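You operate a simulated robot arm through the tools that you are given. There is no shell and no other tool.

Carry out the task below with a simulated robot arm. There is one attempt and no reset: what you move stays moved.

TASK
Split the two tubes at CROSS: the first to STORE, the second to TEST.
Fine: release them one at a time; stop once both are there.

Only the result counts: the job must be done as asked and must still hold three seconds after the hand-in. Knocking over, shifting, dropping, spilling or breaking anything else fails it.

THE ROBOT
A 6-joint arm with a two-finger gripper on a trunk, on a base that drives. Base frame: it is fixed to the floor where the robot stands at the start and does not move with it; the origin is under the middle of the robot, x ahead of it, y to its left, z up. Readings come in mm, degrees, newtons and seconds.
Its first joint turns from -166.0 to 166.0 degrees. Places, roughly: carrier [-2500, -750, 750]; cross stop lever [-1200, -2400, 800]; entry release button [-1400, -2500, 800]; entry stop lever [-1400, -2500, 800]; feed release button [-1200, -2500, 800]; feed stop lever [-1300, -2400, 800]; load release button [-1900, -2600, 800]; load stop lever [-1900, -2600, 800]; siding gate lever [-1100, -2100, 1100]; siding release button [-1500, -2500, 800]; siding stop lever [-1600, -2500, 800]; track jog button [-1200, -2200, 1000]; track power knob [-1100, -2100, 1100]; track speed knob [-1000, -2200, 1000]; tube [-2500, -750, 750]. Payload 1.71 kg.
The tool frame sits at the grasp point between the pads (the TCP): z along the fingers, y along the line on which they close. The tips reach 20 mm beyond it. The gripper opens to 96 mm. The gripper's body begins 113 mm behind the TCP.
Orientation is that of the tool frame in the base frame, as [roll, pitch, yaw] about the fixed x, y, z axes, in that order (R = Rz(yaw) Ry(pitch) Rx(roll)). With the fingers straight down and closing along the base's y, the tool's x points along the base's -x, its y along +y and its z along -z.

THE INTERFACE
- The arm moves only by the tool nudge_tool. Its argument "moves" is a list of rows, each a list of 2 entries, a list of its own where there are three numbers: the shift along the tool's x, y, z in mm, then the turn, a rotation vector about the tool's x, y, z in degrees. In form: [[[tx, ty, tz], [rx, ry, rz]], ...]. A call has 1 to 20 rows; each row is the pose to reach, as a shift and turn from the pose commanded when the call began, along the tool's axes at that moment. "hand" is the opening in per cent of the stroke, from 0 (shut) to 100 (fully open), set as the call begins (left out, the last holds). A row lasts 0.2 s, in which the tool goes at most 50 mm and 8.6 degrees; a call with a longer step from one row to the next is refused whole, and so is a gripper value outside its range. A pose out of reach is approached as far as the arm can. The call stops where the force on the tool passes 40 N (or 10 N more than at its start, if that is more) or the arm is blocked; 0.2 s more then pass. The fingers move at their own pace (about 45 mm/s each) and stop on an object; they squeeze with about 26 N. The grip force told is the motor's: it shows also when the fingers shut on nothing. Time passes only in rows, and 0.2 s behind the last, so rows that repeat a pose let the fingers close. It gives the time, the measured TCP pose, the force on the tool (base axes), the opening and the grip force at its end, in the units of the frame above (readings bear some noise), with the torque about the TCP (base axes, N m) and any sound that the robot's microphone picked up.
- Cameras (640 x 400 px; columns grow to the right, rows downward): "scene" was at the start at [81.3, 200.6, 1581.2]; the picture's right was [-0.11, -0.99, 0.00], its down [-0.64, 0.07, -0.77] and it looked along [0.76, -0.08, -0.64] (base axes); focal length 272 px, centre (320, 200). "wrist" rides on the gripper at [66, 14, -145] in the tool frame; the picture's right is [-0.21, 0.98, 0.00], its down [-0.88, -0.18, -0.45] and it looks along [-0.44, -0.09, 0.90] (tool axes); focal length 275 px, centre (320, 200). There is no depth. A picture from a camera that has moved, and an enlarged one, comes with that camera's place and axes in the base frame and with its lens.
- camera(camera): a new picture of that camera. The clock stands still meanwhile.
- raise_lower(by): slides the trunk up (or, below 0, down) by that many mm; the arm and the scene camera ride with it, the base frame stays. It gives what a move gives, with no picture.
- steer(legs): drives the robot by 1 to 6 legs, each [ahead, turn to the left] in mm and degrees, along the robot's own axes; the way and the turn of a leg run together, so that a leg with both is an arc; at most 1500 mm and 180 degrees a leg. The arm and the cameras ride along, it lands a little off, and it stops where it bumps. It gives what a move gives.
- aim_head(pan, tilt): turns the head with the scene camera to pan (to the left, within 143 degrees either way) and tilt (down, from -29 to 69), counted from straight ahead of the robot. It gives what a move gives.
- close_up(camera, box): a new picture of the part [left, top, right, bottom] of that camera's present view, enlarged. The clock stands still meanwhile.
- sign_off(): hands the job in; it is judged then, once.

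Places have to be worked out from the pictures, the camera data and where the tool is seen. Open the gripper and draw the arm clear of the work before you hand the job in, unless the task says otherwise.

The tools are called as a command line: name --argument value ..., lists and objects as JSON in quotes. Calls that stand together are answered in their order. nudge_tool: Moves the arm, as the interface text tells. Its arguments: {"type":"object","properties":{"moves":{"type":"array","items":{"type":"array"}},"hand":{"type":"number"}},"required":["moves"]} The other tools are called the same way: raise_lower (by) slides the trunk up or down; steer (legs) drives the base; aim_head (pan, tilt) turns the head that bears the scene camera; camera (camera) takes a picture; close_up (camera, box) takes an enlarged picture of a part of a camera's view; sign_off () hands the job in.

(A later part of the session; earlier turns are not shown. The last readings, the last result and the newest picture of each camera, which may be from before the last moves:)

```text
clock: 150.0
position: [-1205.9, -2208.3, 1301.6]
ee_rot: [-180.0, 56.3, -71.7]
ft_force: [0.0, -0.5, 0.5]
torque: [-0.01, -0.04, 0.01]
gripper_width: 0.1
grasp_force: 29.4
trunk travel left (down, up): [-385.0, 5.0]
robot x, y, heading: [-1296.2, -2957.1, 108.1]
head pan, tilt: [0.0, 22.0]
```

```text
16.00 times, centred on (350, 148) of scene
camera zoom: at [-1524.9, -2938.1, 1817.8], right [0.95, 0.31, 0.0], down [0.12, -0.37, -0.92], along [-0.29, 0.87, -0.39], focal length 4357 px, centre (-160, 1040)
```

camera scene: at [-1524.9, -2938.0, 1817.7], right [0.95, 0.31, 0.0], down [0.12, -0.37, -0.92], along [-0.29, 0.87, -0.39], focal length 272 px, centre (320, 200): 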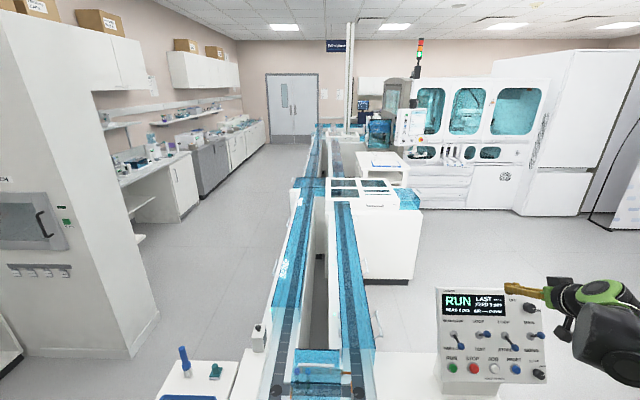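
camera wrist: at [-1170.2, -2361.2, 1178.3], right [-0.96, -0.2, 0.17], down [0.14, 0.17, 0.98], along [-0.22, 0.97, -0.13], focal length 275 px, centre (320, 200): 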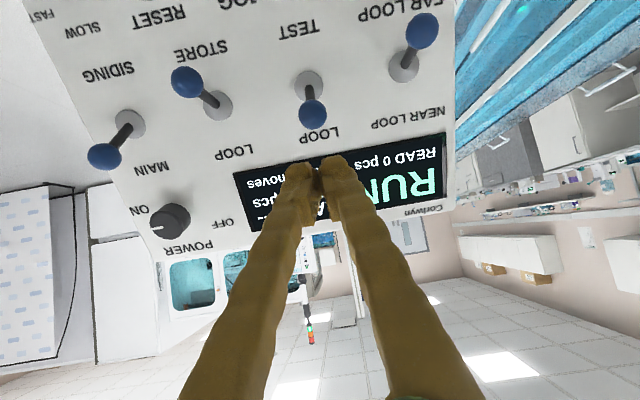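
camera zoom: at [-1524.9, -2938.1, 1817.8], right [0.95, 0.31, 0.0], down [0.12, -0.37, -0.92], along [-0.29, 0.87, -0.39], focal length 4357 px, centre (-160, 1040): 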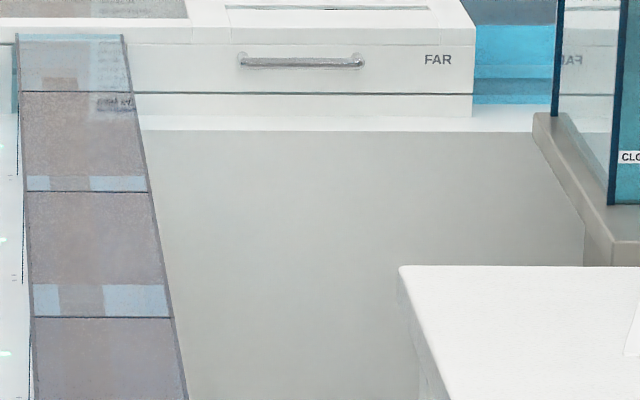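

Still nothing on the return lane. I wait about 12 s more while watching it, which is long enough for a full far loop to show.

nudge_tool --hand 0 --moves '[[[0, 0, 0], [0, 0, 0]], [[0, 0, 0], [0, 0, 0]], [[0, 0, 0], [0, 0, 0]], [[0, 0, 0], [0, 0, 0]], [[0, 0, 0], [0, 0, 0]], [[0, 0, 0], [0, 0, 0]], [[0, 0, 0], [0, 0, 0]], [[0, 0, 0], [0, 0, 0]], [[0, 0, 0], [0, 0, 0]], [[0, 0, 0], [0, 0, 0]], [[0, 0, 0], [0, 0, 0]], [[0, 0, 0], [0, 0, 0]], [[0, 0, 0], [0, 0, 0]], [[0, 0, 0], [0, 0, 0]], [[0, 0, 0], [0, 0, 0]], [[0, 0, 0], [0, 0, 0]], [[0, 0, 0], [0, 0, 0]], [[0, 0, 0], [0, 0, 0]], [[0, 0, 0], [0, 0, 0]], [[0, 0, 0], [0, 0, 0]]]'

close_up --camera "scene" --box '[304, 120, 368, 160]'

nudge_tool --hand 0 --moves '[[[0, 0, 0], [0, 0, 0]], [[0, 0, 0], [0, 0, 0]], [[0, 0, 0], [0, 0, 0]], [[0, 0, 0], [0, 0, 0]], [[0, 0, 0], [0, 0, 0]], [[0, 0, 0], [0, 0, 0]], [[0, 0, 0], [0, 0, 0]], [[0, 0, 0], [0, 0, 0]], [[0, 0, 0], [0, 0, 0]], [[0, 0, 0], [0, 0, 0]], [[0, 0, 0], [0, 0, 0]], [[0, 0, 0], [0, 0, 0]], [[0, 0, 0], [0, 0, 0]], [[0, 0, 0], [0, 0, 0]], [[0, 0, 0], [0, 0, 0]], [[0, 0, 0], [0, 0, 0]], [[0, 0, 0], [0, 0, 0]], [[0, 0, 0], [0, 0, 0]], [[0, 0, 0], [0, 0, 0]], [[0, 0, 0], [0, 0, 0]]]'

close_up --camera "scene" --box '[304, 120, 368, 160]'

nudge_tool --hand 0 --moves '[[[0, 0, 0], [0, 0, 0]], [[0, 0, 0], [0, 0, 0]], [[0, 0, 0], [0, 0, 0]], [[0, 0, 0], [0, 0, 0]], [[0, 0, 0], [0, 0, 0]], [[0, 0, 0], [0, 0, 0]], [[0, 0, 0], [0, 0, 0]], [[0, 0, 0], [0, 0, 0]], [[0, 0, 0], [0, 0, 0]], [[0, 0, 0], [0, 0, 0]], [[0, 0, 0], [0, 0, 0]], [[0, 0, 0], [0, 0, 0]], [[0, 0, 0], [0, 0, 0]], [[0, 0, 0], [0, 0, 0]], [[0, 0, 0], [0, 0, 0]], [[0, 0, 0], [0, 0, 0]], [[0, 0, 0], [0, 0, 0]], [[0, 0, 0], [0, 0, 0]], [[0, 0, 0], [0, 0, 0]], [[0, 0, 0], [0, 0, 0]]]'

close_up --camera "scene" --box '[304, 120, 368, 160]'

camera --camera "scene"

```text
clock: 154.2
position: [-1206.1, -2207.9, 1301.5]
ee_rot: [180.0, 56.3, -71.5]
ft_force: [-0.7, -0.5, -1.3]
torque: [-0.02, -0.03, -0.01]
gripper_width: 0.0
grasp_force: 29.1
trunk travel left (down, up): [-385.0, 5.0]
robot x, y, heading: [-1300.1, -2957.3, 108.3]
head pan, tilt: [0.0, 22.0]
```

```text
10.00 times, centred on (336, 140) of scene
camera zoom: at [-1524.9, -2938.1, 1817.8], right [0.95, 0.31, 0.0], down [0.12, -0.37, -0.92], along [-0.29, 0.87, -0.39], focal length 2723 px, centre (160, 800)
```

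zoom: 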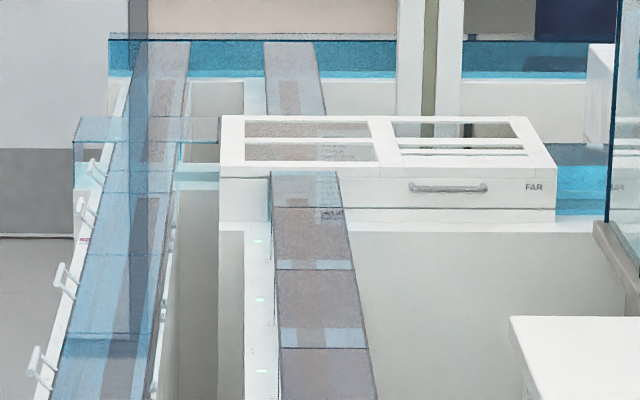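

```text
clock: 158.4
position: [-1206.1, -2208.7, 1301.7]
ee_rot: [-180.0, 56.3, -71.6]
ft_force: [-0.5, -0.6, 0.3]
torque: [-0.03, 0.02, -0.02]
gripper_width: 0.0
grasp_force: 29.8
trunk travel left (down, up): [-385.0, 5.0]
robot x, y, heading: [-1298.4, -2960.4, 108.6]
head pan, tilt: [0.0, 22.0]
```

```text
10.00 times, centred on (336, 140) of scene
camera zoom: at [-1524.9, -2938.1, 1817.8], right [0.95, 0.31, 0.0], down [0.12, -0.37, -0.92], along [-0.29, 0.87, -0.39], focal length 2723 px, centre (160, 800)
```

zoom: 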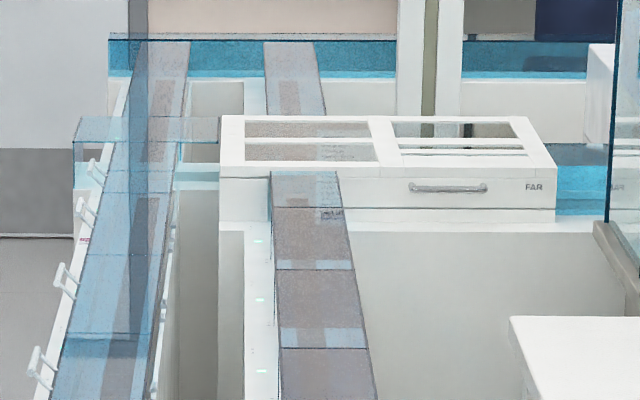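

```text
clock: 162.6
position: [-1205.8, -2208.8, 1301.7]
ee_rot: [179.9, 56.3, -71.6]
ft_force: [-0.5, -0.3, 0.7]
torque: [-0.01, 0.02, 0.0]
gripper_width: 0.0
grasp_force: 29.7
trunk travel left (down, up): [-385.0, 5.0]
robot x, y, heading: [-1297.1, -2962.7, 108.5]
head pan, tilt: [0.0, 22.0]
```

```text
10.00 times, centred on (336, 140) of scene
camera zoom: at [-1524.9, -2938.1, 1817.8], right [0.95, 0.31, 0.0], down [0.12, -0.37, -0.92], along [-0.29, 0.87, -0.39], focal length 2723 px, centre (160, 800)
```

zoom: 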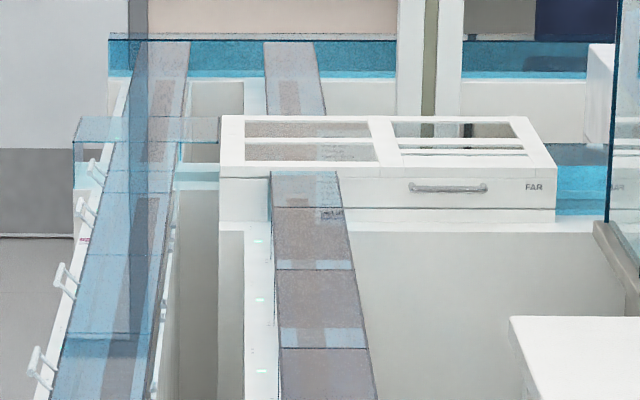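

```text
taken
camera scene: at [-1524.9, -2938.1, 1817.8], right [0.95, 0.31, 0.0], down [0.12, -0.37, -0.92], along [-0.29, 0.87, -0.39], focal length 272 px, centre (320, 200)
```

scene: 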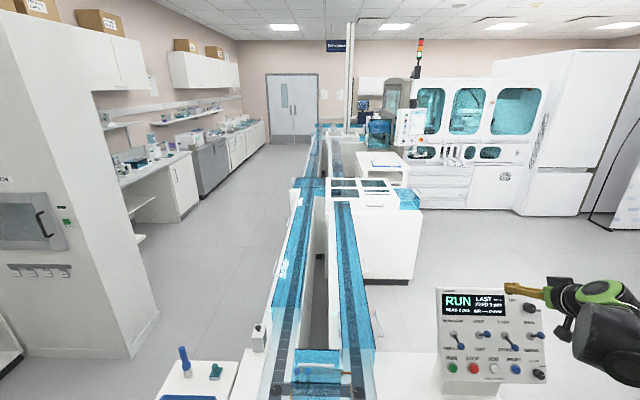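

After 30 s it has not come back on the return lane, so it took the STORE branch. Now I lower the trunk back and set the route for the second: lever 2 to TEST, then lever 1 to NEAR LOOP.

raise_lower --by -150

aim_head --pan -30 --tilt 35

camera --camera "wrist"

```text
clock: 164.3
position: [-1205.9, -2209.1, 1152.3]
ee_rot: [179.9, 56.2, -71.6]
ft_force: [0.3, 0.1, 0.4]
torque: [0.01, -0.04, -0.01]
gripper_width: 0.0
grasp_force: 29.3
trunk travel left (down, up): [-235.0, 155.0]
robot x, y, heading: [-1297.3, -2960.0, 108.2]
head pan, tilt: [0.0, 22.0]
```

```text
clock: 165.3
position: [-1205.2, -2208.7, 1151.3]
ee_rot: [-180.0, 56.2, -71.6]
ft_force: [0.4, -0.4, -0.2]
torque: [0.01, -0.02, -0.03]
gripper_width: 0.0
grasp_force: 29.5
trunk travel left (down, up): [-235.0, 155.0]
robot x, y, heading: [-1297.2, -2958.6, 108.4]
head pan, tilt: [-30.0, 35.0]
```

```text
taken
camera wrist: at [-1169.7, -2361.4, 1178.3], right [-0.96, -0.2, 0.17], down [0.14, 0.17, 0.98], along [-0.22, 0.97, -0.13], focal length 275 px, centre (320, 200)
```

wrist: 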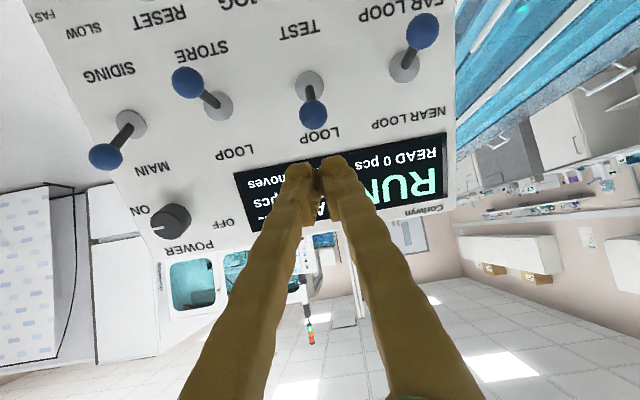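

The pose repeats the geometry I used for lever 3, with ball 2 just below the tips. I advance and push lever 2 down to TEST, then back off.

nudge_tool --hand 0 --moves '[[[0, 0, 20], [0, 0, 0]], [[0, 0, 40], [0, 0, 0]], [[0, 0, 50], [0, 0, 0]], [[8, 0, 50], [0, 0, 0]], [[16, 0, 50], [0, 0, 0]], [[24, 0, 50], [0, 0, 0]], [[32, 0, 50], [0, 0, 0]], [[40, 0, 50], [0, 0, 0]], [[46, 0, 50], [0, 0, 0]], [[51, 0, 50], [0, 0, 0]]]'

nudge_tool --hand 0 --moves '[[[-4, 0, -20], [0, 0, 0]], [[-4, 0, -50], [0, 0, 0]], [[-4, 0, -70], [0, 0, 0]], [[20, 27, -70], [0, 0, 0]], [[38, 54, -70], [0, 0, 0]], [[49, 81, -70], [0, 0, 0]], [[49, 81, -70], [0, 0, 0]]]'

camera --camera "wrist"

close_up --camera "scene" --box '[290, 145, 410, 250]'

```text
clock: 167.5
position: [-1209.7, -2196.2, 1082.3]
ee_rot: [180.0, 56.3, -71.7]
ft_force: [0.2, -0.4, -0.3]
torque: [-0.04, 0.03, -0.02]
gripper_width: 0.0
grasp_force: 29.6
trunk travel left (down, up): [-235.0, 155.0]
robot x, y, heading: [-1294.4, -2958.3, 108.6]
head pan, tilt: [-30.0, 35.0]
```

```text
clock: 169.1
position: [-1260.8, -2302.7, 1079.2]
ee_rot: [-180.0, 56.3, -71.7]
ft_force: [0.1, 1.0, -0.1]
torque: [0.01, -0.03, 0.01]
gripper_width: 0.1
grasp_force: 29.2
trunk travel left (down, up): [-235.0, 155.0]
robot x, y, heading: [-1297.1, -2958.6, 108.2]
head pan, tilt: [-30.0, 35.0]
```

```text
taken
camera wrist: at [-1224.5, -2455.7, 1106.2], right [-0.96, -0.2, 0.17], down [0.14, 0.17, 0.98], along [-0.22, 0.97, -0.13], focal length 275 px, centre (320, 200)
```

wrist: 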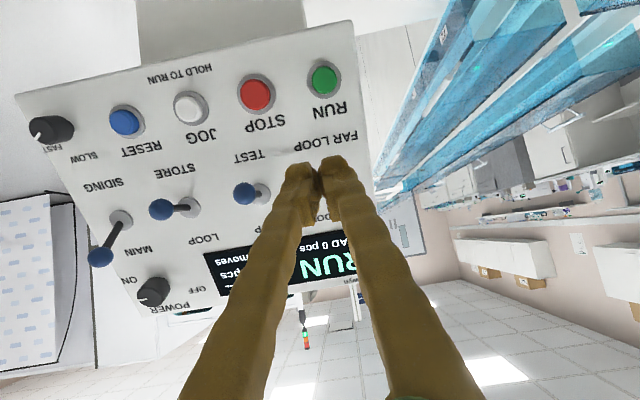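

```text
3.81 times, centred on (350, 198) of scene
camera zoom: at [-1477.3, -2942.8, 1647.4], right [0.98, -0.2, 0.01], down [-0.11, -0.57, -0.81], along [0.17, 0.79, -0.58], focal length 1038 px, centre (206, 210)
```

zoom: 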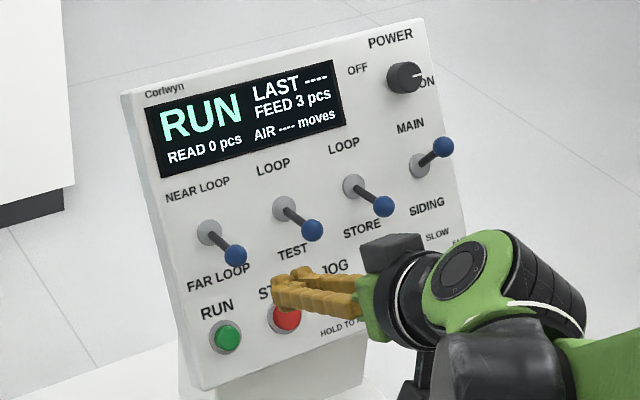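

Lever 2 now points to TEST. Ball 1 (FAR LOOP, down) should be at about (39,164) in panel axes; my tip is at (70,163), just below it. I advance 70 mm and push it up to NEAR LOOP.

nudge_tool --hand 0 --moves '[[[2, 1, 20], [0, 0, 0]], [[2, 1, 45], [0, 0, 0]], [[2, 1, 62], [0, 0, 0]], [[2, 1, 70], [0, 0, 0]]]'

camera --camera "wrist"

close_up --camera "scene" --box '[290, 145, 410, 250]'

```text
clock: 170.1
position: [-1279.8, -2249.4, 1038.8]
ee_rot: [-180.0, 56.3, -71.6]
ft_force: [-0.6, 0.8, 0.1]
torque: [0.03, 0.01, 0.03]
gripper_width: 0.0
grasp_force: 29.4
trunk travel left (down, up): [-235.0, 155.0]
robot x, y, heading: [-1296.3, -2959.9, 108.4]
head pan, tilt: [-30.0, 35.0]
```

```text
taken
camera wrist: at [-1242.8, -2401.4, 1065.6], right [-0.96, -0.2, 0.17], down [0.14, 0.17, 0.98], along [-0.22, 0.97, -0.14], focal length 275 px, centre (320, 200)
```

wrist: 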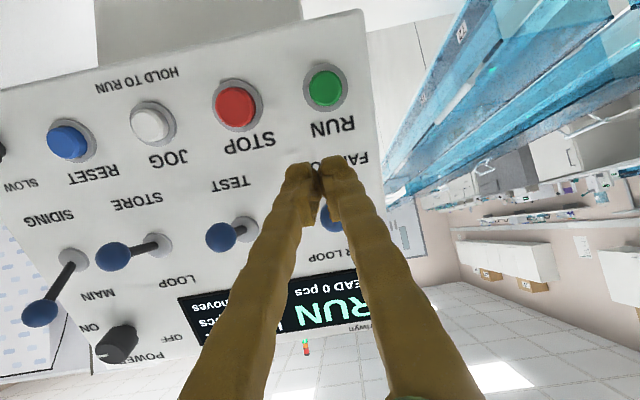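

```text
3.81 times, centred on (350, 198) of scene
camera zoom: at [-1477.0, -2942.4, 1647.5], right [0.98, -0.2, 0.01], down [-0.11, -0.57, -0.81], along [0.17, 0.79, -0.58], focal length 1038 px, centre (206, 210)
```

zoom: 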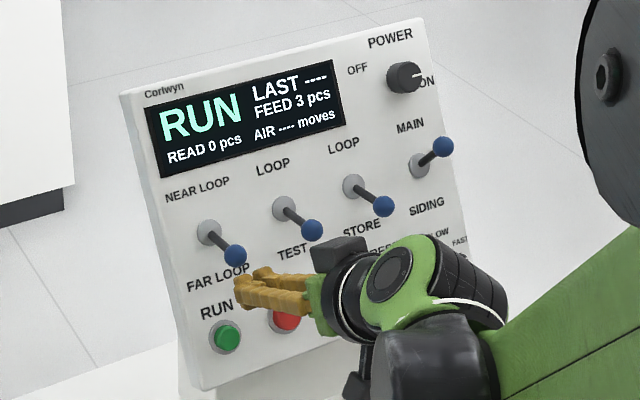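

The tips are just below ball 1. I push panel-up to flip lever 1 to NEAR LOOP and then back off.

nudge_tool --hand 0 --moves '[[[-8, 0, 0], [0, 0, 0]], [[-16, 0, 0], [0, 0, 0]], [[-24, 0, 0], [0, 0, 0]], [[-32, 0, 0], [0, 0, 0]], [[-40, 0, 0], [0, 0, 0]], [[-48, 0, 0], [0, 0, 0]], [[-54, 0, 0], [0, 0, 0]]]'

nudge_tool --hand 0 --moves '[[[4, 0, -20], [0, 0, 0]], [[4, 0, -60], [0, 0, 0]], [[4, 0, -100], [0, 0, 0]], [[4, 0, -140], [0, 0, 0]]]'

camera --camera "wrist"

close_up --camera "scene" --box '[290, 145, 410, 250]'

```text
clock: 171.7
position: [-1289.2, -2221.7, 1083.2]
ee_rot: [-179.9, 56.1, -71.6]
ft_force: [5.9, -27.6, -23.0]
torque: [-0.41, -0.4, 0.13]
gripper_width: 0.0
grasp_force: 29.5
trunk travel left (down, up): [-235.0, 155.0]
robot x, y, heading: [-1299.9, -2959.7, 108.3]
head pan, tilt: [-30.0, 35.0]
```

```text
clock: 172.7
position: [-1250.6, -2332.1, 1158.0]
ee_rot: [-179.9, 56.4, -71.6]
ft_force: [0.7, -1.1, 0.6]
torque: [0.01, 0.02, 0.03]
gripper_width: 0.1
grasp_force: 29.2
trunk travel left (down, up): [-235.0, 155.0]
robot x, y, heading: [-1298.8, -2958.4, 108.5]
head pan, tilt: [-30.0, 35.0]
```

```text
taken
camera wrist: at [-1214.4, -2486.2, 1184.7], right [-0.96, -0.2, 0.17], down [0.14, 0.17, 0.98], along [-0.22, 0.97, -0.13], focal length 275 px, centre (320, 200)
```

wrist: 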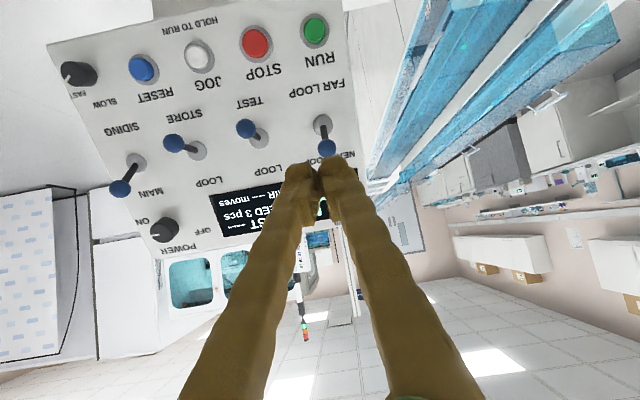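

```text
3.81 times, centred on (350, 198) of scene
camera zoom: at [-1476.4, -2944.0, 1647.6], right [0.98, -0.2, 0.01], down [-0.11, -0.57, -0.81], along [0.17, 0.79, -0.58], focal length 1038 px, centre (206, 210)
```

zoom: 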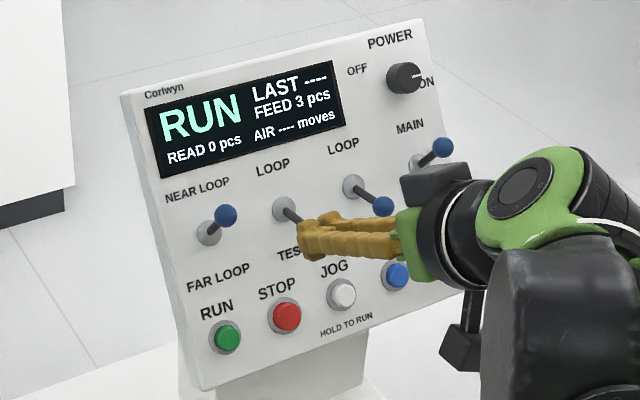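

Lever 1 is at NEAR LOOP, lever 2 at TEST, lever 3 at STORE. I move back upright above CROSS ONE at (-1108,-2414).

nudge_tool --hand 0 --moves '[[[25, -14, -2], [0, 7, 0]], [[50, -28, -4], [0, 14, 0]], [[75, -42, -6], [0, 21, 0]], [[100, -56, -8], [0, 28, 0]], [[125, -70, -10], [0, 35, 0]], [[150, -84, -12], [0, 42, 0]], [[175, -97, -13], [0, 49, 0]], [[199, -110, -15], [0, 56.4, 0]], [[199, -110, -15], [0, 56.4, 0]]]'

aim_head --pan 0 --tilt 22

close_up --camera "scene" --box '[270, 150, 350, 200]'

close_up --camera "scene" --box '[300, 112, 364, 152]'

```text
clock: 174.7
position: [-1107.7, -2415.5, 1000.5]
ee_rot: [-179.9, -0.1, -71.8]
ft_force: [-0.4, 0.0, 0.4]
torque: [-0.06, 0.03, 0.0]
gripper_width: 0.0
grasp_force: 29.3
trunk travel left (down, up): [-235.0, 155.0]
robot x, y, heading: [-1299.2, -2957.1, 108.0]
head pan, tilt: [-30.0, 35.0]
```

```text
clock: 175.6
position: [-1107.3, -2414.6, 1000.9]
ee_rot: [179.9, -0.1, -71.7]
ft_force: [0.6, -0.1, -0.7]
torque: [0.01, 0.0, -0.01]
gripper_width: 0.1
grasp_force: 29.4
trunk travel left (down, up): [-235.0, 155.0]
robot x, y, heading: [-1297.6, -2963.1, 108.4]
head pan, tilt: [0.0, 22.0]
```

```text
8.00 times, centred on (310, 175) of scene
camera zoom: at [-1524.1, -2940.3, 1667.8], right [0.95, 0.31, 0.0], down [0.12, -0.37, -0.92], along [-0.29, 0.87, -0.39], focal length 2179 px, centre (400, 400)
```

zoom: 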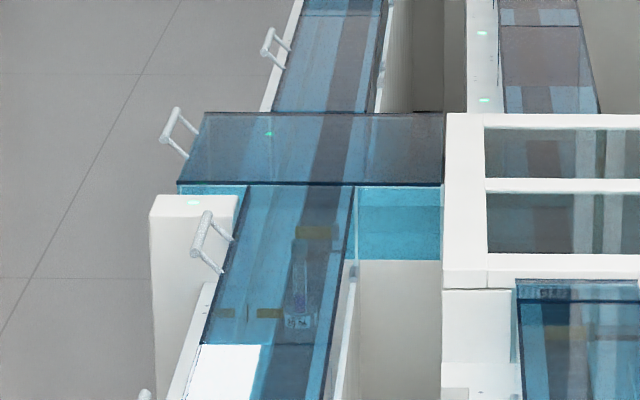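

```text
10.00 times, centred on (332, 132) of scene
camera zoom: at [-1524.1, -2940.3, 1667.8], right [0.95, 0.31, 0.0], down [0.12, -0.37, -0.92], along [-0.29, 0.87, -0.39], focal length 2723 px, centre (200, 880)
```

zoom: 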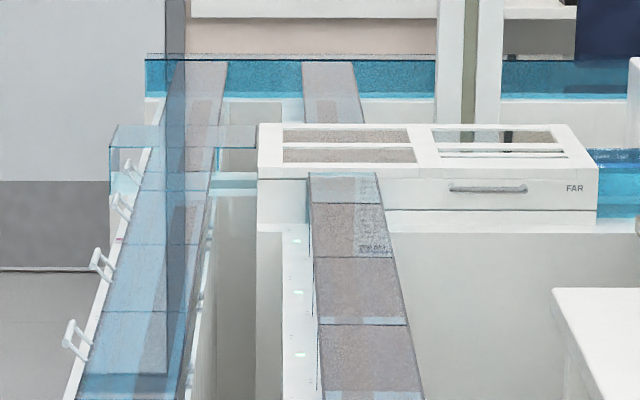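

Gate 1's orange blade now stands across the lane ahead of the second carrier. I notice a brownish spot on the right lane near NEAR and zoom in to check it isn't the first carrier.

close_up --camera "scene" --box '[325, 175, 373, 205]'

close_up --camera "scene" --box '[320, 200, 400, 250]'

close_up --camera "scene" --box '[330, 155, 430, 218]'

```text
13.33 times, centred on (349, 190) of scene
camera zoom: at [-1524.1, -2940.3, 1667.8], right [0.95, 0.31, 0.0], down [0.12, -0.37, -0.92], along [-0.29, 0.87, -0.39], focal length 3631 px, centre (-67, 333)
```

zoom: 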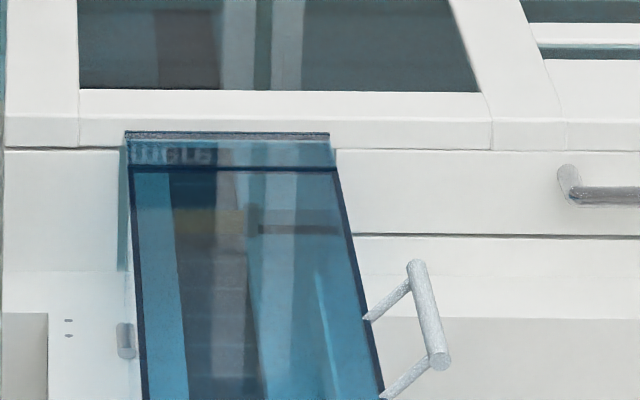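

```text
8.00 times, centred on (360, 225) of scene
camera zoom: at [-1524.1, -2940.3, 1667.8], right [0.95, 0.31, 0.0], down [0.12, -0.37, -0.92], along [-0.29, 0.87, -0.39], focal length 2179 px, centre (0, 0)
```

zoom: 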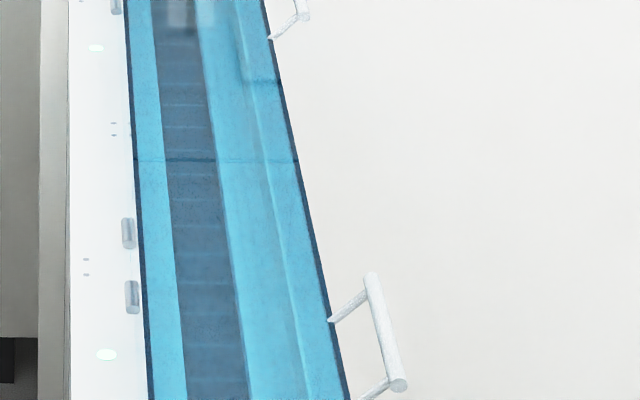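

```text
6.35 times, centred on (380, 186) of scene
camera zoom: at [-1524.1, -2940.3, 1667.8], right [0.95, 0.31, 0.0], down [0.12, -0.37, -0.92], along [-0.29, 0.87, -0.39], focal length 1729 px, centre (-61, 286)
```

zoom: 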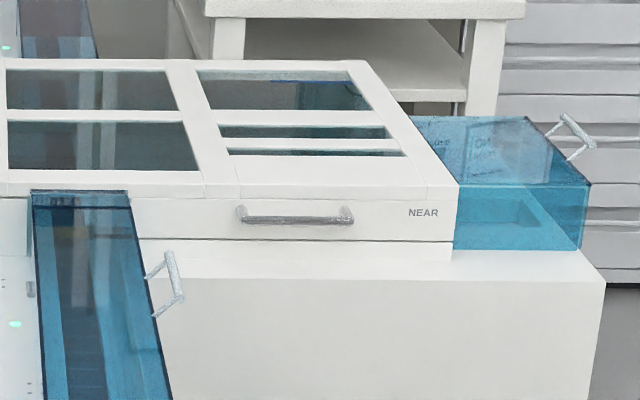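

That spot is gate 2's blade across the right lane, so the route to TEST is set. I descend over CROSS ONE and press it once.

nudge_tool --hand 0 --moves '[[[0, 1, 40], [0, 0, 0]], [[0, 1, 80], [0, 0, 0]], [[0, 1, 120], [0, 0, 0]], [[0, 1, 155], [0, 0, 0]], [[0, 1, 180], [0, 0, 0]], [[0, 1, 192], [0, 0, 0]], [[0, 1, 197], [0, 0, 0]], [[0, 1, 201], [0, 0, 0]], [[0, 1, 204], [0, 0, 0]], [[0, 1, 206], [0, 0, 0]], [[0, 1, 208], [0, 0, 0]]]'

close_up --camera "scene" --box '[270, 150, 350, 200]'

```text
clock: 178.0
position: [-1108.3, -2416.1, 793.7]
ee_rot: [-180.0, 0.0, -71.7]
ft_force: [7.5, 8.2, 32.1]
torque: [0.22, -0.15, -0.02]
gripper_width: 6.1
grasp_force: 29.5
trunk travel left (down, up): [-235.0, 155.0]
robot x, y, heading: [-1299.5, -2958.2, 108.2]
head pan, tilt: [0.0, 22.0]
heard: click
```

```text
8.00 times, centred on (310, 175) of scene
camera zoom: at [-1524.3, -2941.5, 1668.2], right [0.95, 0.31, 0.0], down [0.12, -0.37, -0.92], along [-0.29, 0.87, -0.39], focal length 2179 px, centre (400, 400)
```

zoom: 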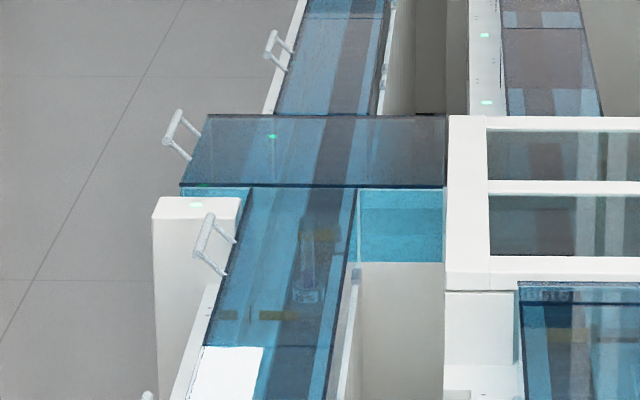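

Click heard and the second carrier is moving off. I lift the arm and follow it.

nudge_tool --hand 0 --moves '[[[0, 0, -30], [0, 0, 0]], [[0, 0, -75], [0, 0, 0]], [[0, 0, -120], [0, 0, 0]], [[0, 0, -160], [0, 0, 0]], [[0, 0, -200], [0, 0, 0]]]'

close_up --camera "scene" --box '[270, 150, 350, 200]'

nudge_tool --hand 0 --moves '[[[0, 0, 0], [0, 0, 0]], [[0, 0, 0], [0, 0, 0]], [[0, 0, 0], [0, 0, 0]], [[0, 0, 0], [0, 0, 0]], [[0, 0, 0], [0, 0, 0]], [[0, 0, 0], [0, 0, 0]]]'

close_up --camera "scene" --box '[270, 150, 350, 200]'

nudge_tool --hand 0 --moves '[[[0, 0, 0], [0, 0, 0]], [[0, 0, 0], [0, 0, 0]], [[0, 0, 0], [0, 0, 0]], [[0, 0, 0], [0, 0, 0]], [[0, 0, 0], [0, 0, 0]], [[0, 0, 0], [0, 0, 0]]]'

close_up --camera "scene" --box '[280, 150, 376, 210]'

```text
clock: 179.2
position: [-1109.7, -2415.6, 993.7]
ee_rot: [-179.9, -0.1, -71.7]
ft_force: [-0.5, 0.7, -0.4]
torque: [0.02, 0.05, 0.02]
gripper_width: 0.0
grasp_force: 29.1
trunk travel left (down, up): [-235.0, 155.0]
robot x, y, heading: [-1301.4, -2957.2, 108.3]
head pan, tilt: [0.0, 22.0]
```

```text
8.00 times, centred on (310, 175) of scene
camera zoom: at [-1523.9, -2940.1, 1667.8], right [0.95, 0.31, 0.0], down [0.12, -0.37, -0.92], along [-0.29, 0.87, -0.39], focal length 2179 px, centre (400, 400)
```

zoom: 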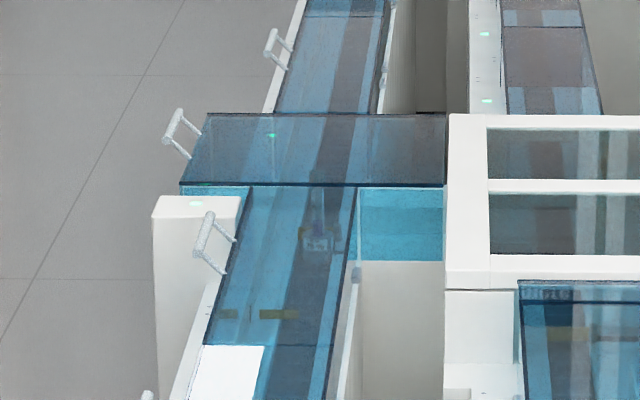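

```text
clock: 180.6
position: [-1108.4, -2415.0, 991.9]
ee_rot: [179.9, -0.1, -71.7]
ft_force: [1.2, -0.4, -0.9]
torque: [0.02, 0.0, 0.01]
gripper_width: 0.0
grasp_force: 29.7
trunk travel left (down, up): [-235.0, 155.0]
robot x, y, heading: [-1301.1, -2955.5, 108.5]
head pan, tilt: [0.0, 22.0]
```

```text
8.00 times, centred on (310, 175) of scene
camera zoom: at [-1524.1, -2940.3, 1667.8], right [0.95, 0.31, 0.0], down [0.12, -0.37, -0.92], along [-0.29, 0.87, -0.39], focal length 2179 px, centre (400, 400)
```

zoom: 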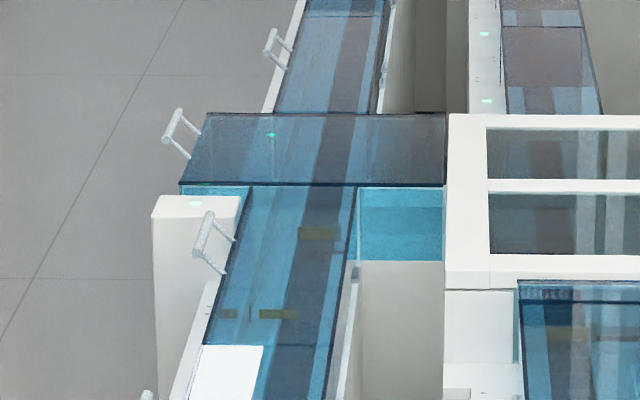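

```text
clock: 182.0
position: [-1108.5, -2414.1, 993.8]
ee_rot: [180.0, -0.2, -71.7]
ft_force: [0.5, -0.5, -0.2]
torque: [-0.01, -0.01, 0.0]
gripper_width: 0.0
grasp_force: 29.6
trunk travel left (down, up): [-235.0, 155.0]
robot x, y, heading: [-1296.2, -2961.7, 108.4]
head pan, tilt: [0.0, 22.0]
```

```text
6.67 times, centred on (328, 180) of scene
camera zoom: at [-1524.1, -2940.3, 1667.8], right [0.95, 0.31, 0.0], down [0.12, -0.37, -0.92], along [-0.29, 0.87, -0.39], focal length 1816 px, centre (267, 333)
```

zoom: 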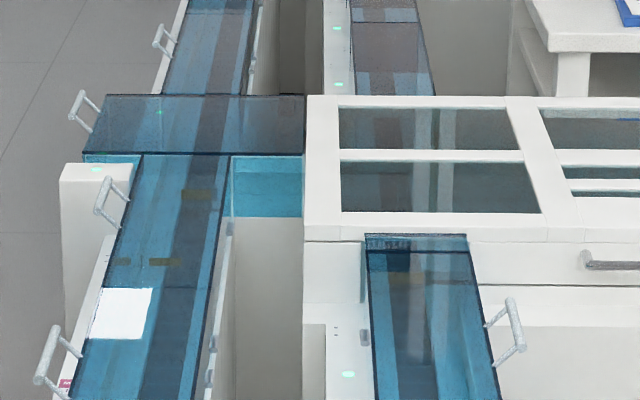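

The second carrier has left the gate area into the crossing. I watch NEAR's windows and its TEST branch for it.

close_up --camera "scene" --box '[290, 160, 370, 210]'

nudge_tool --hand 0 --moves '[[[0, 0, 0], [0, 0, 0]], [[0, 0, 0], [0, 0, 0]], [[0, 0, 0], [0, 0, 0]], [[0, 0, 0], [0, 0, 0]], [[0, 0, 0], [0, 0, 0]], [[0, 0, 0], [0, 0, 0]], [[0, 0, 0], [0, 0, 0]], [[0, 0, 0], [0, 0, 0]]]'

close_up --camera "scene" --box '[330, 160, 426, 220]'

nudge_tool --hand 0 --moves '[[[0, 0, 0], [0, 0, 0]], [[0, 0, 0], [0, 0, 0]], [[0, 0, 0], [0, 0, 0]], [[0, 0, 0], [0, 0, 0]], [[0, 0, 0], [0, 0, 0]], [[0, 0, 0], [0, 0, 0]], [[0, 0, 0], [0, 0, 0]], [[0, 0, 0], [0, 0, 0]]]'

close_up --camera "scene" --box '[330, 160, 426, 220]'

```text
8.00 times, centred on (330, 185) of scene
camera zoom: at [-1524.1, -2940.3, 1667.8], right [0.95, 0.31, 0.0], down [0.12, -0.37, -0.92], along [-0.29, 0.87, -0.39], focal length 2179 px, centre (240, 320)
```

zoom: 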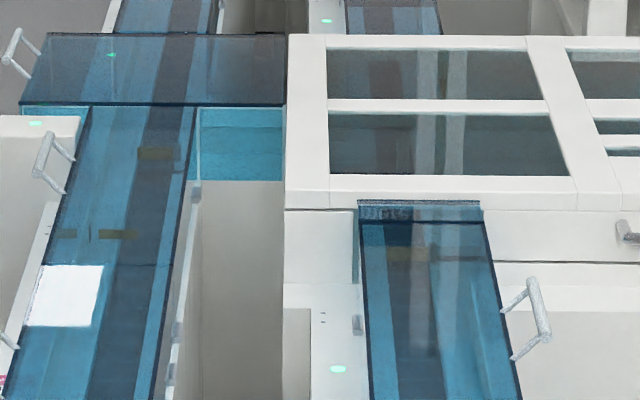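

```text
clock: 183.8
position: [-1107.1, -2415.0, 992.2]
ee_rot: [180.0, -0.1, -71.7]
ft_force: [-0.8, -1.0, -1.2]
torque: [-0.04, 0.01, 0.01]
gripper_width: 0.0
grasp_force: 29.5
trunk travel left (down, up): [-235.0, 155.0]
robot x, y, heading: [-1297.1, -2961.2, 108.4]
head pan, tilt: [0.0, 22.0]
```

```text
6.67 times, centred on (378, 190) of scene
camera zoom: at [-1524.1, -2940.3, 1667.8], right [0.95, 0.31, 0.0], down [0.12, -0.37, -0.92], along [-0.29, 0.87, -0.39], focal length 1816 px, centre (-67, 267)
```

zoom: 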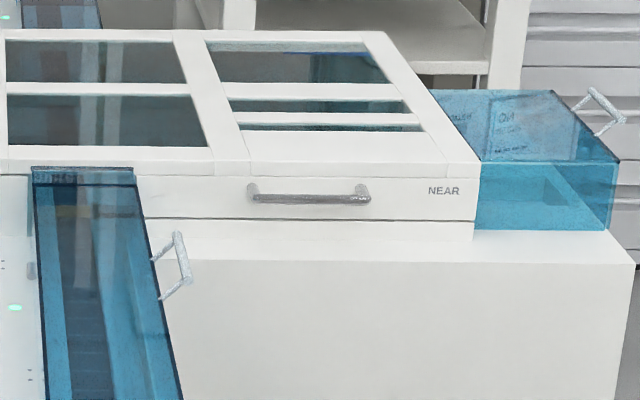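

```text
clock: 185.6
position: [-1107.5, -2414.5, 992.4]
ee_rot: [-180.0, 0.0, -71.7]
ft_force: [-0.5, 0.4, 0.9]
torque: [0.02, -0.01, -0.01]
gripper_width: 0.0
grasp_force: 29.3
trunk travel left (down, up): [-235.0, 155.0]
robot x, y, heading: [-1298.1, -2959.3, 108.3]
head pan, tilt: [0.0, 22.0]
```

```text
6.67 times, centred on (378, 190) of scene
camera zoom: at [-1524.1, -2940.3, 1667.8], right [0.95, 0.31, 0.0], down [0.12, -0.37, -0.92], along [-0.29, 0.87, -0.39], focal length 1816 px, centre (-67, 267)
```

zoom: 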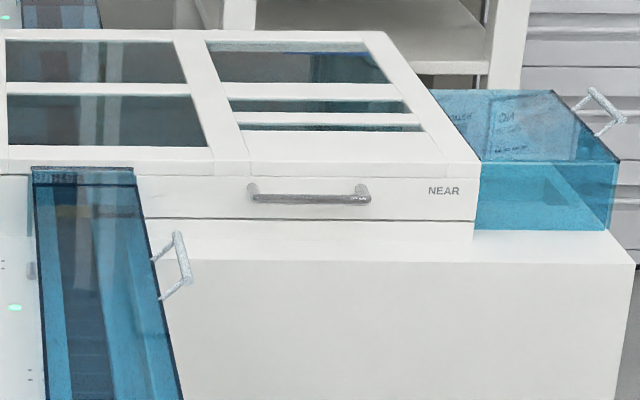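

Not visible yet. I raise the trunk and wait a few seconds more, looking into NEAR's windows and the TEST cover.

raise_lower --by 150

close_up --camera "scene" --box '[320, 165, 432, 235]'

nudge_tool --hand 0 --moves '[[[0, 0, 0], [0, 0, 0]], [[0, 0, 0], [0, 0, 0]], [[0, 0, 0], [0, 0, 0]], [[0, 0, 0], [0, 0, 0]], [[0, 0, 0], [0, 0, 0]], [[0, 0, 0], [0, 0, 0]], [[0, 0, 0], [0, 0, 0]], [[0, 0, 0], [0, 0, 0]], [[0, 0, 0], [0, 0, 0]], [[0, 0, 0], [0, 0, 0]], [[0, 0, 0], [0, 0, 0]], [[0, 0, 0], [0, 0, 0]], [[0, 0, 0], [0, 0, 0]], [[0, 0, 0], [0, 0, 0]], [[0, 0, 0], [0, 0, 0]]]'

close_up --camera "scene" --box '[320, 165, 432, 235]'

camera --camera "scene"

```text
clock: 187.4
position: [-1108.9, -2415.5, 1142.7]
ee_rot: [180.0, -0.1, -71.8]
ft_force: [0.2, 0.0, 0.0]
torque: [0.0, 0.0, -0.01]
gripper_width: 0.0
grasp_force: 29.1
trunk travel left (down, up): [-385.0, 5.0]
robot x, y, heading: [-1299.9, -2957.4, 108.2]
head pan, tilt: [0.0, 22.0]
```

```text
5.71 times, centred on (376, 200) of scene
camera zoom: at [-1524.9, -2938.0, 1817.7], right [0.95, 0.31, 0.0], down [0.12, -0.37, -0.92], along [-0.29, 0.87, -0.39], focal length 1556 px, centre (0, 200)
```

zoom: 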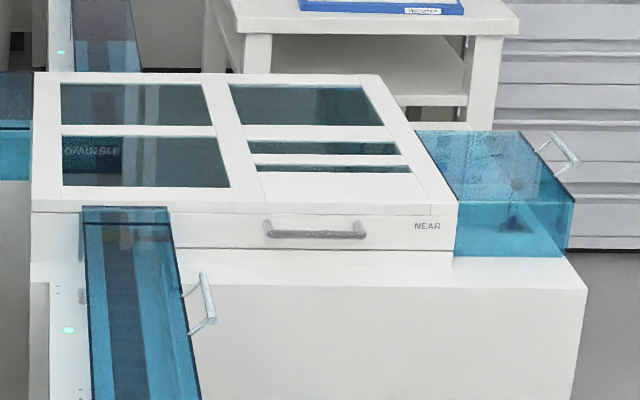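

```text
clock: 190.6
position: [-1109.0, -2414.9, 1142.7]
ee_rot: [-179.9, -0.1, -71.7]
ft_force: [-0.6, 0.7, -0.7]
torque: [0.0, 0.01, 0.01]
gripper_width: 0.0
grasp_force: 29.8
trunk travel left (down, up): [-385.0, 5.0]
robot x, y, heading: [-1299.6, -2957.5, 108.1]
head pan, tilt: [0.0, 22.0]
```

```text
5.71 times, centred on (376, 200) of scene
camera zoom: at [-1524.9, -2938.1, 1817.8], right [0.95, 0.31, 0.0], down [0.12, -0.37, -0.92], along [-0.29, 0.87, -0.39], focal length 1556 px, centre (0, 200)
```

zoom: 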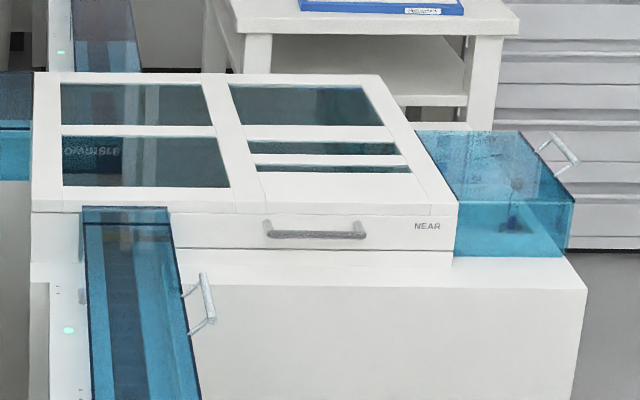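

```text
taken
camera scene: at [-1524.9, -2938.1, 1817.8], right [0.95, 0.31, 0.0], down [0.12, -0.37, -0.92], along [-0.29, 0.87, -0.39], focal length 272 px, centre (320, 200)
```

scene: 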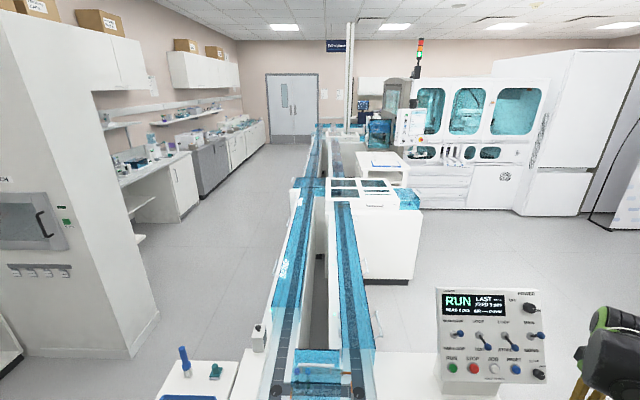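

The second tube now stands still under the TEST cover of NEAR. I zoom on FAR's matching branch to look for the first tube there.

close_up --camera "scene" --box '[348, 130, 388, 155]'

close_up --camera "scene" --box '[395, 190, 427, 210]'

close_up --camera "scene" --box '[336, 115, 400, 155]'

```text
16.00 times, centred on (368, 142) of scene
camera zoom: at [-1524.9, -2938.1, 1817.8], right [0.95, 0.31, 0.0], down [0.12, -0.37, -0.92], along [-0.29, 0.87, -0.39], focal length 4357 px, centre (-448, 1120)
```

zoom: 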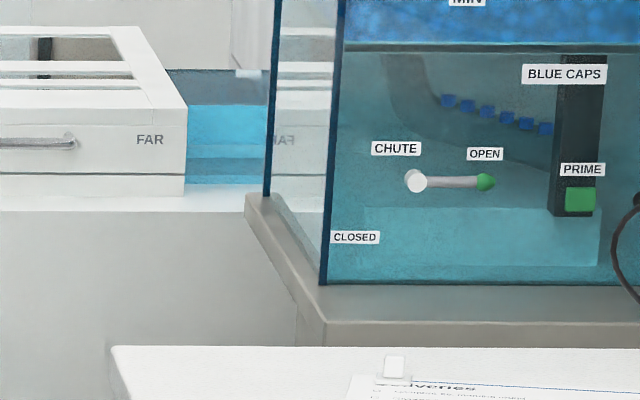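

```text
16.00 times, centred on (411, 200) of scene
camera zoom: at [-1524.9, -2938.1, 1817.8], right [0.95, 0.31, 0.0], down [0.12, -0.37, -0.92], along [-0.29, 0.87, -0.39], focal length 4357 px, centre (-1136, 200)
```

zoom: 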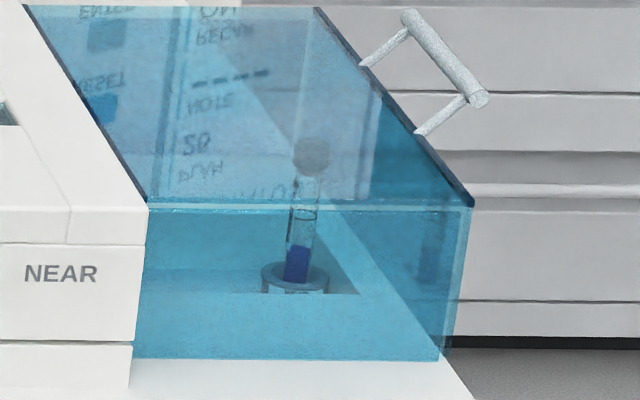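

```text
10.00 times, centred on (368, 135) of scene
camera zoom: at [-1524.9, -2938.1, 1817.8], right [0.95, 0.31, 0.0], down [0.12, -0.37, -0.92], along [-0.29, 0.87, -0.39], focal length 2723 px, centre (-160, 850)
```

zoom: 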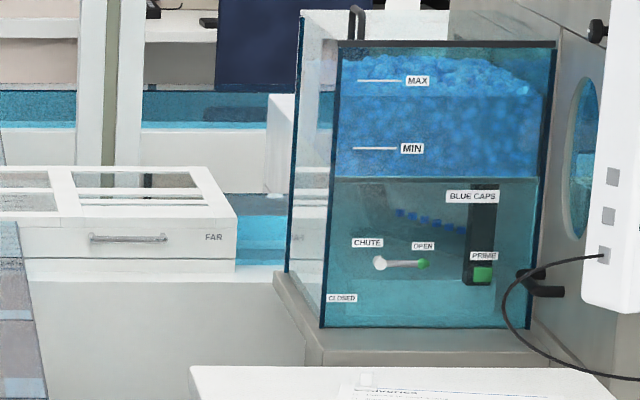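

The second tube is standing at TEST. FAR's branch is hidden by the tank from here, but the first has had over 60 s to get there; I go to the panel to press STOP and then check STORE from a better angle.

raise_lower --by -150

nudge_tool --hand 0 --moves '[[[-15, 6, -10], [0, -7, 0]], [[-30, 13, -20], [0, -14, 0]], [[-48, 20, -26], [0, -21, 0]], [[-66, 27, -26], [0, -28, 0]], [[-84, 34, -26], [0, -35, 0]], [[-102, 41, -26], [0, -42, 0]], [[-120, 48, -26], [0, -49, 0]], [[-138, 56, -26], [0, -56.4, 0]], [[-138, 56, -26], [0, -56.4, 0]]]'

camera --camera "wrist"

```text
clock: 192.3
position: [-1108.9, -2415.7, 992.5]
ee_rot: [-179.9, -0.1, -71.6]
ft_force: [0.3, -0.1, 0.0]
torque: [0.01, 0.01, 0.0]
gripper_width: 0.0
grasp_force: 29.3
trunk travel left (down, up): [-235.0, 155.0]
robot x, y, heading: [-1296.9, -2960.6, 108.3]
head pan, tilt: [0.0, 22.0]
```

```text
clock: 194.3
position: [-1206.6, -2301.8, 1018.2]
ee_rot: [-180.0, 56.4, -71.6]
ft_force: [-0.3, -0.2, -0.2]
torque: [-0.03, 0.01, 0.03]
gripper_width: 0.0
grasp_force: 29.6
trunk travel left (down, up): [-235.0, 155.0]
robot x, y, heading: [-1299.4, -2958.2, 108.1]
head pan, tilt: [0.0, 22.0]
```

```text
taken
camera wrist: at [-1169.6, -2454.6, 1045.1], right [-0.96, -0.2, 0.17], down [0.14, 0.17, 0.98], along [-0.22, 0.97, -0.13], focal length 275 px, centre (320, 200)
```

wrist: 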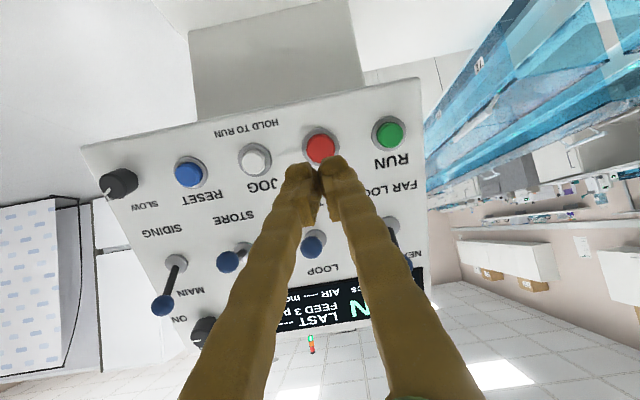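

STOP's centre is about 8 mm panel-up from the tool axis. I correct and press STOP.

nudge_tool --hand 0 --moves '[[[-7, -1, 30], [0, 0, 0]], [[-7, -1, 60], [0, 0, 0]], [[-7, -1, 82], [0, 0, 0]], [[-7, -1, 90], [0, 0, 0]], [[-7, -1, 95], [0, 0, 0]], [[-7, -1, 98], [0, 0, 0]], [[-7, -1, 101], [0, 0, 0]], [[-7, -1, 104], [0, 0, 0]], [[-7, -1, 107], [0, 0, 0]]]'

aim_head --pan -30 --tilt 35

close_up --camera "scene" --box '[290, 145, 410, 250]'

```text
clock: 196.3
position: [-1232.2, -2218.7, 968.5]
ee_rot: [180.0, 56.5, -71.8]
ft_force: [4.1, -18.3, 11.3]
torque: [0.08, 0.13, -0.21]
gripper_width: 6.1
grasp_force: 29.6
trunk travel left (down, up): [-235.0, 155.0]
robot x, y, heading: [-1294.3, -2960.6, 108.3]
head pan, tilt: [0.0, 22.0]
heard: click
```

```text
clock: 197.3
position: [-1232.4, -2217.9, 968.2]
ee_rot: [179.9, 56.5, -71.6]
ft_force: [6.8, -22.7, 9.0]
torque: [0.04, 0.0, -0.1]
gripper_width: 5.8
grasp_force: 29.5
trunk travel left (down, up): [-235.0, 155.0]
robot x, y, heading: [-1295.6, -2958.3, 108.1]
head pan, tilt: [-30.0, 35.0]
```

```text
3.81 times, centred on (350, 198) of scene
camera zoom: at [-1467.1, -2974.5, 1648.6], right [0.98, -0.2, 0.0], down [-0.12, -0.56, -0.82], along [0.16, 0.81, -0.57], focal length 1038 px, centre (206, 210)
```

zoom: 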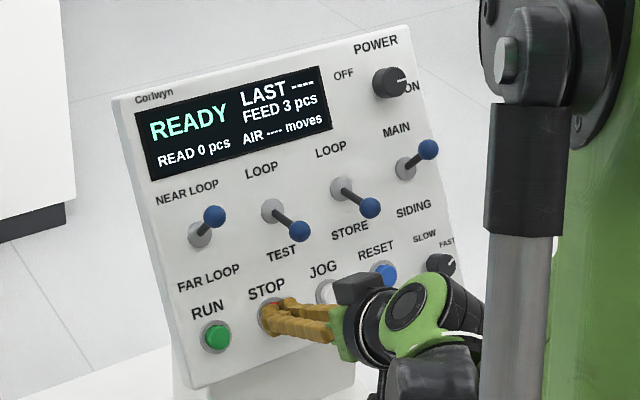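

STOP clicked and the display is back to READY. I back off and bring the arm upright to the centre, close to the body.

nudge_tool --hand 0 --moves '[[[0, 0, -35], [0, 0, 0]], [[0, 0, -75], [0, 0, 0]], [[0, 0, -115], [0, 0, 0]], [[0, 0, -145], [0, 0, 0]]]'

nudge_tool --hand 0 --moves '[[[-6, 24, -26], [0, 5, 0]], [[-13, 49, -53], [0, 10, 0]], [[-19, 73, -79], [0, 15, 0]], [[-25, 98, -106], [0, 20, 0]], [[-32, 122, -132], [0, 25, 0]], [[-38, 146, -159], [0, 30, 0]], [[-44, 171, -185], [0, 35, 0]], [[-51, 195, -212], [0, 40, 0]], [[-57, 220, -238], [0, 45, 0]], [[-63, 244, -265], [0, 50, 0]], [[-70, 268, -291], [0, 54, 0]], [[-76, 293, -318], [0, 56.4, 0]], [[-76, 293, -318], [0, 56.4, 0]]]'

camera --camera "scene"

```text
clock: 198.3
position: [-1195.2, -2320.4, 1040.6]
ee_rot: [179.9, 56.0, -71.5]
ft_force: [-0.2, 1.5, 0.1]
torque: [-0.04, 0.02, 0.02]
gripper_width: 0.0
grasp_force: 29.0
trunk travel left (down, up): [-235.0, 155.0]
robot x, y, heading: [-1299.8, -2958.9, 108.3]
head pan, tilt: [-30.0, 35.0]
```

```text
clock: 201.1
position: [-1402.4, -2630.2, 1285.5]
ee_rot: [-180.0, -0.2, -71.7]
ft_force: [-0.8, -0.3, -0.5]
torque: [0.03, 0.04, -0.01]
gripper_width: 0.0
grasp_force: 29.4
trunk travel left (down, up): [-235.0, 155.0]
robot x, y, heading: [-1298.4, -2953.1, 107.9]
head pan, tilt: [-30.0, 35.0]
```

```text
taken
camera scene: at [-1476.9, -2943.1, 1647.5], right [0.98, -0.2, 0.01], down [-0.11, -0.57, -0.81], along [0.17, 0.79, -0.58], focal length 272 px, centre (320, 200)
```

scene: 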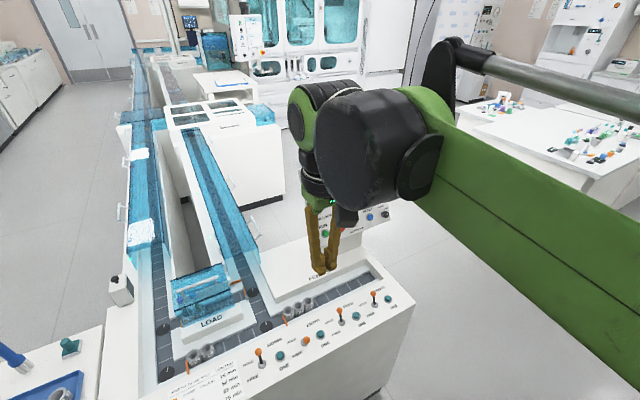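

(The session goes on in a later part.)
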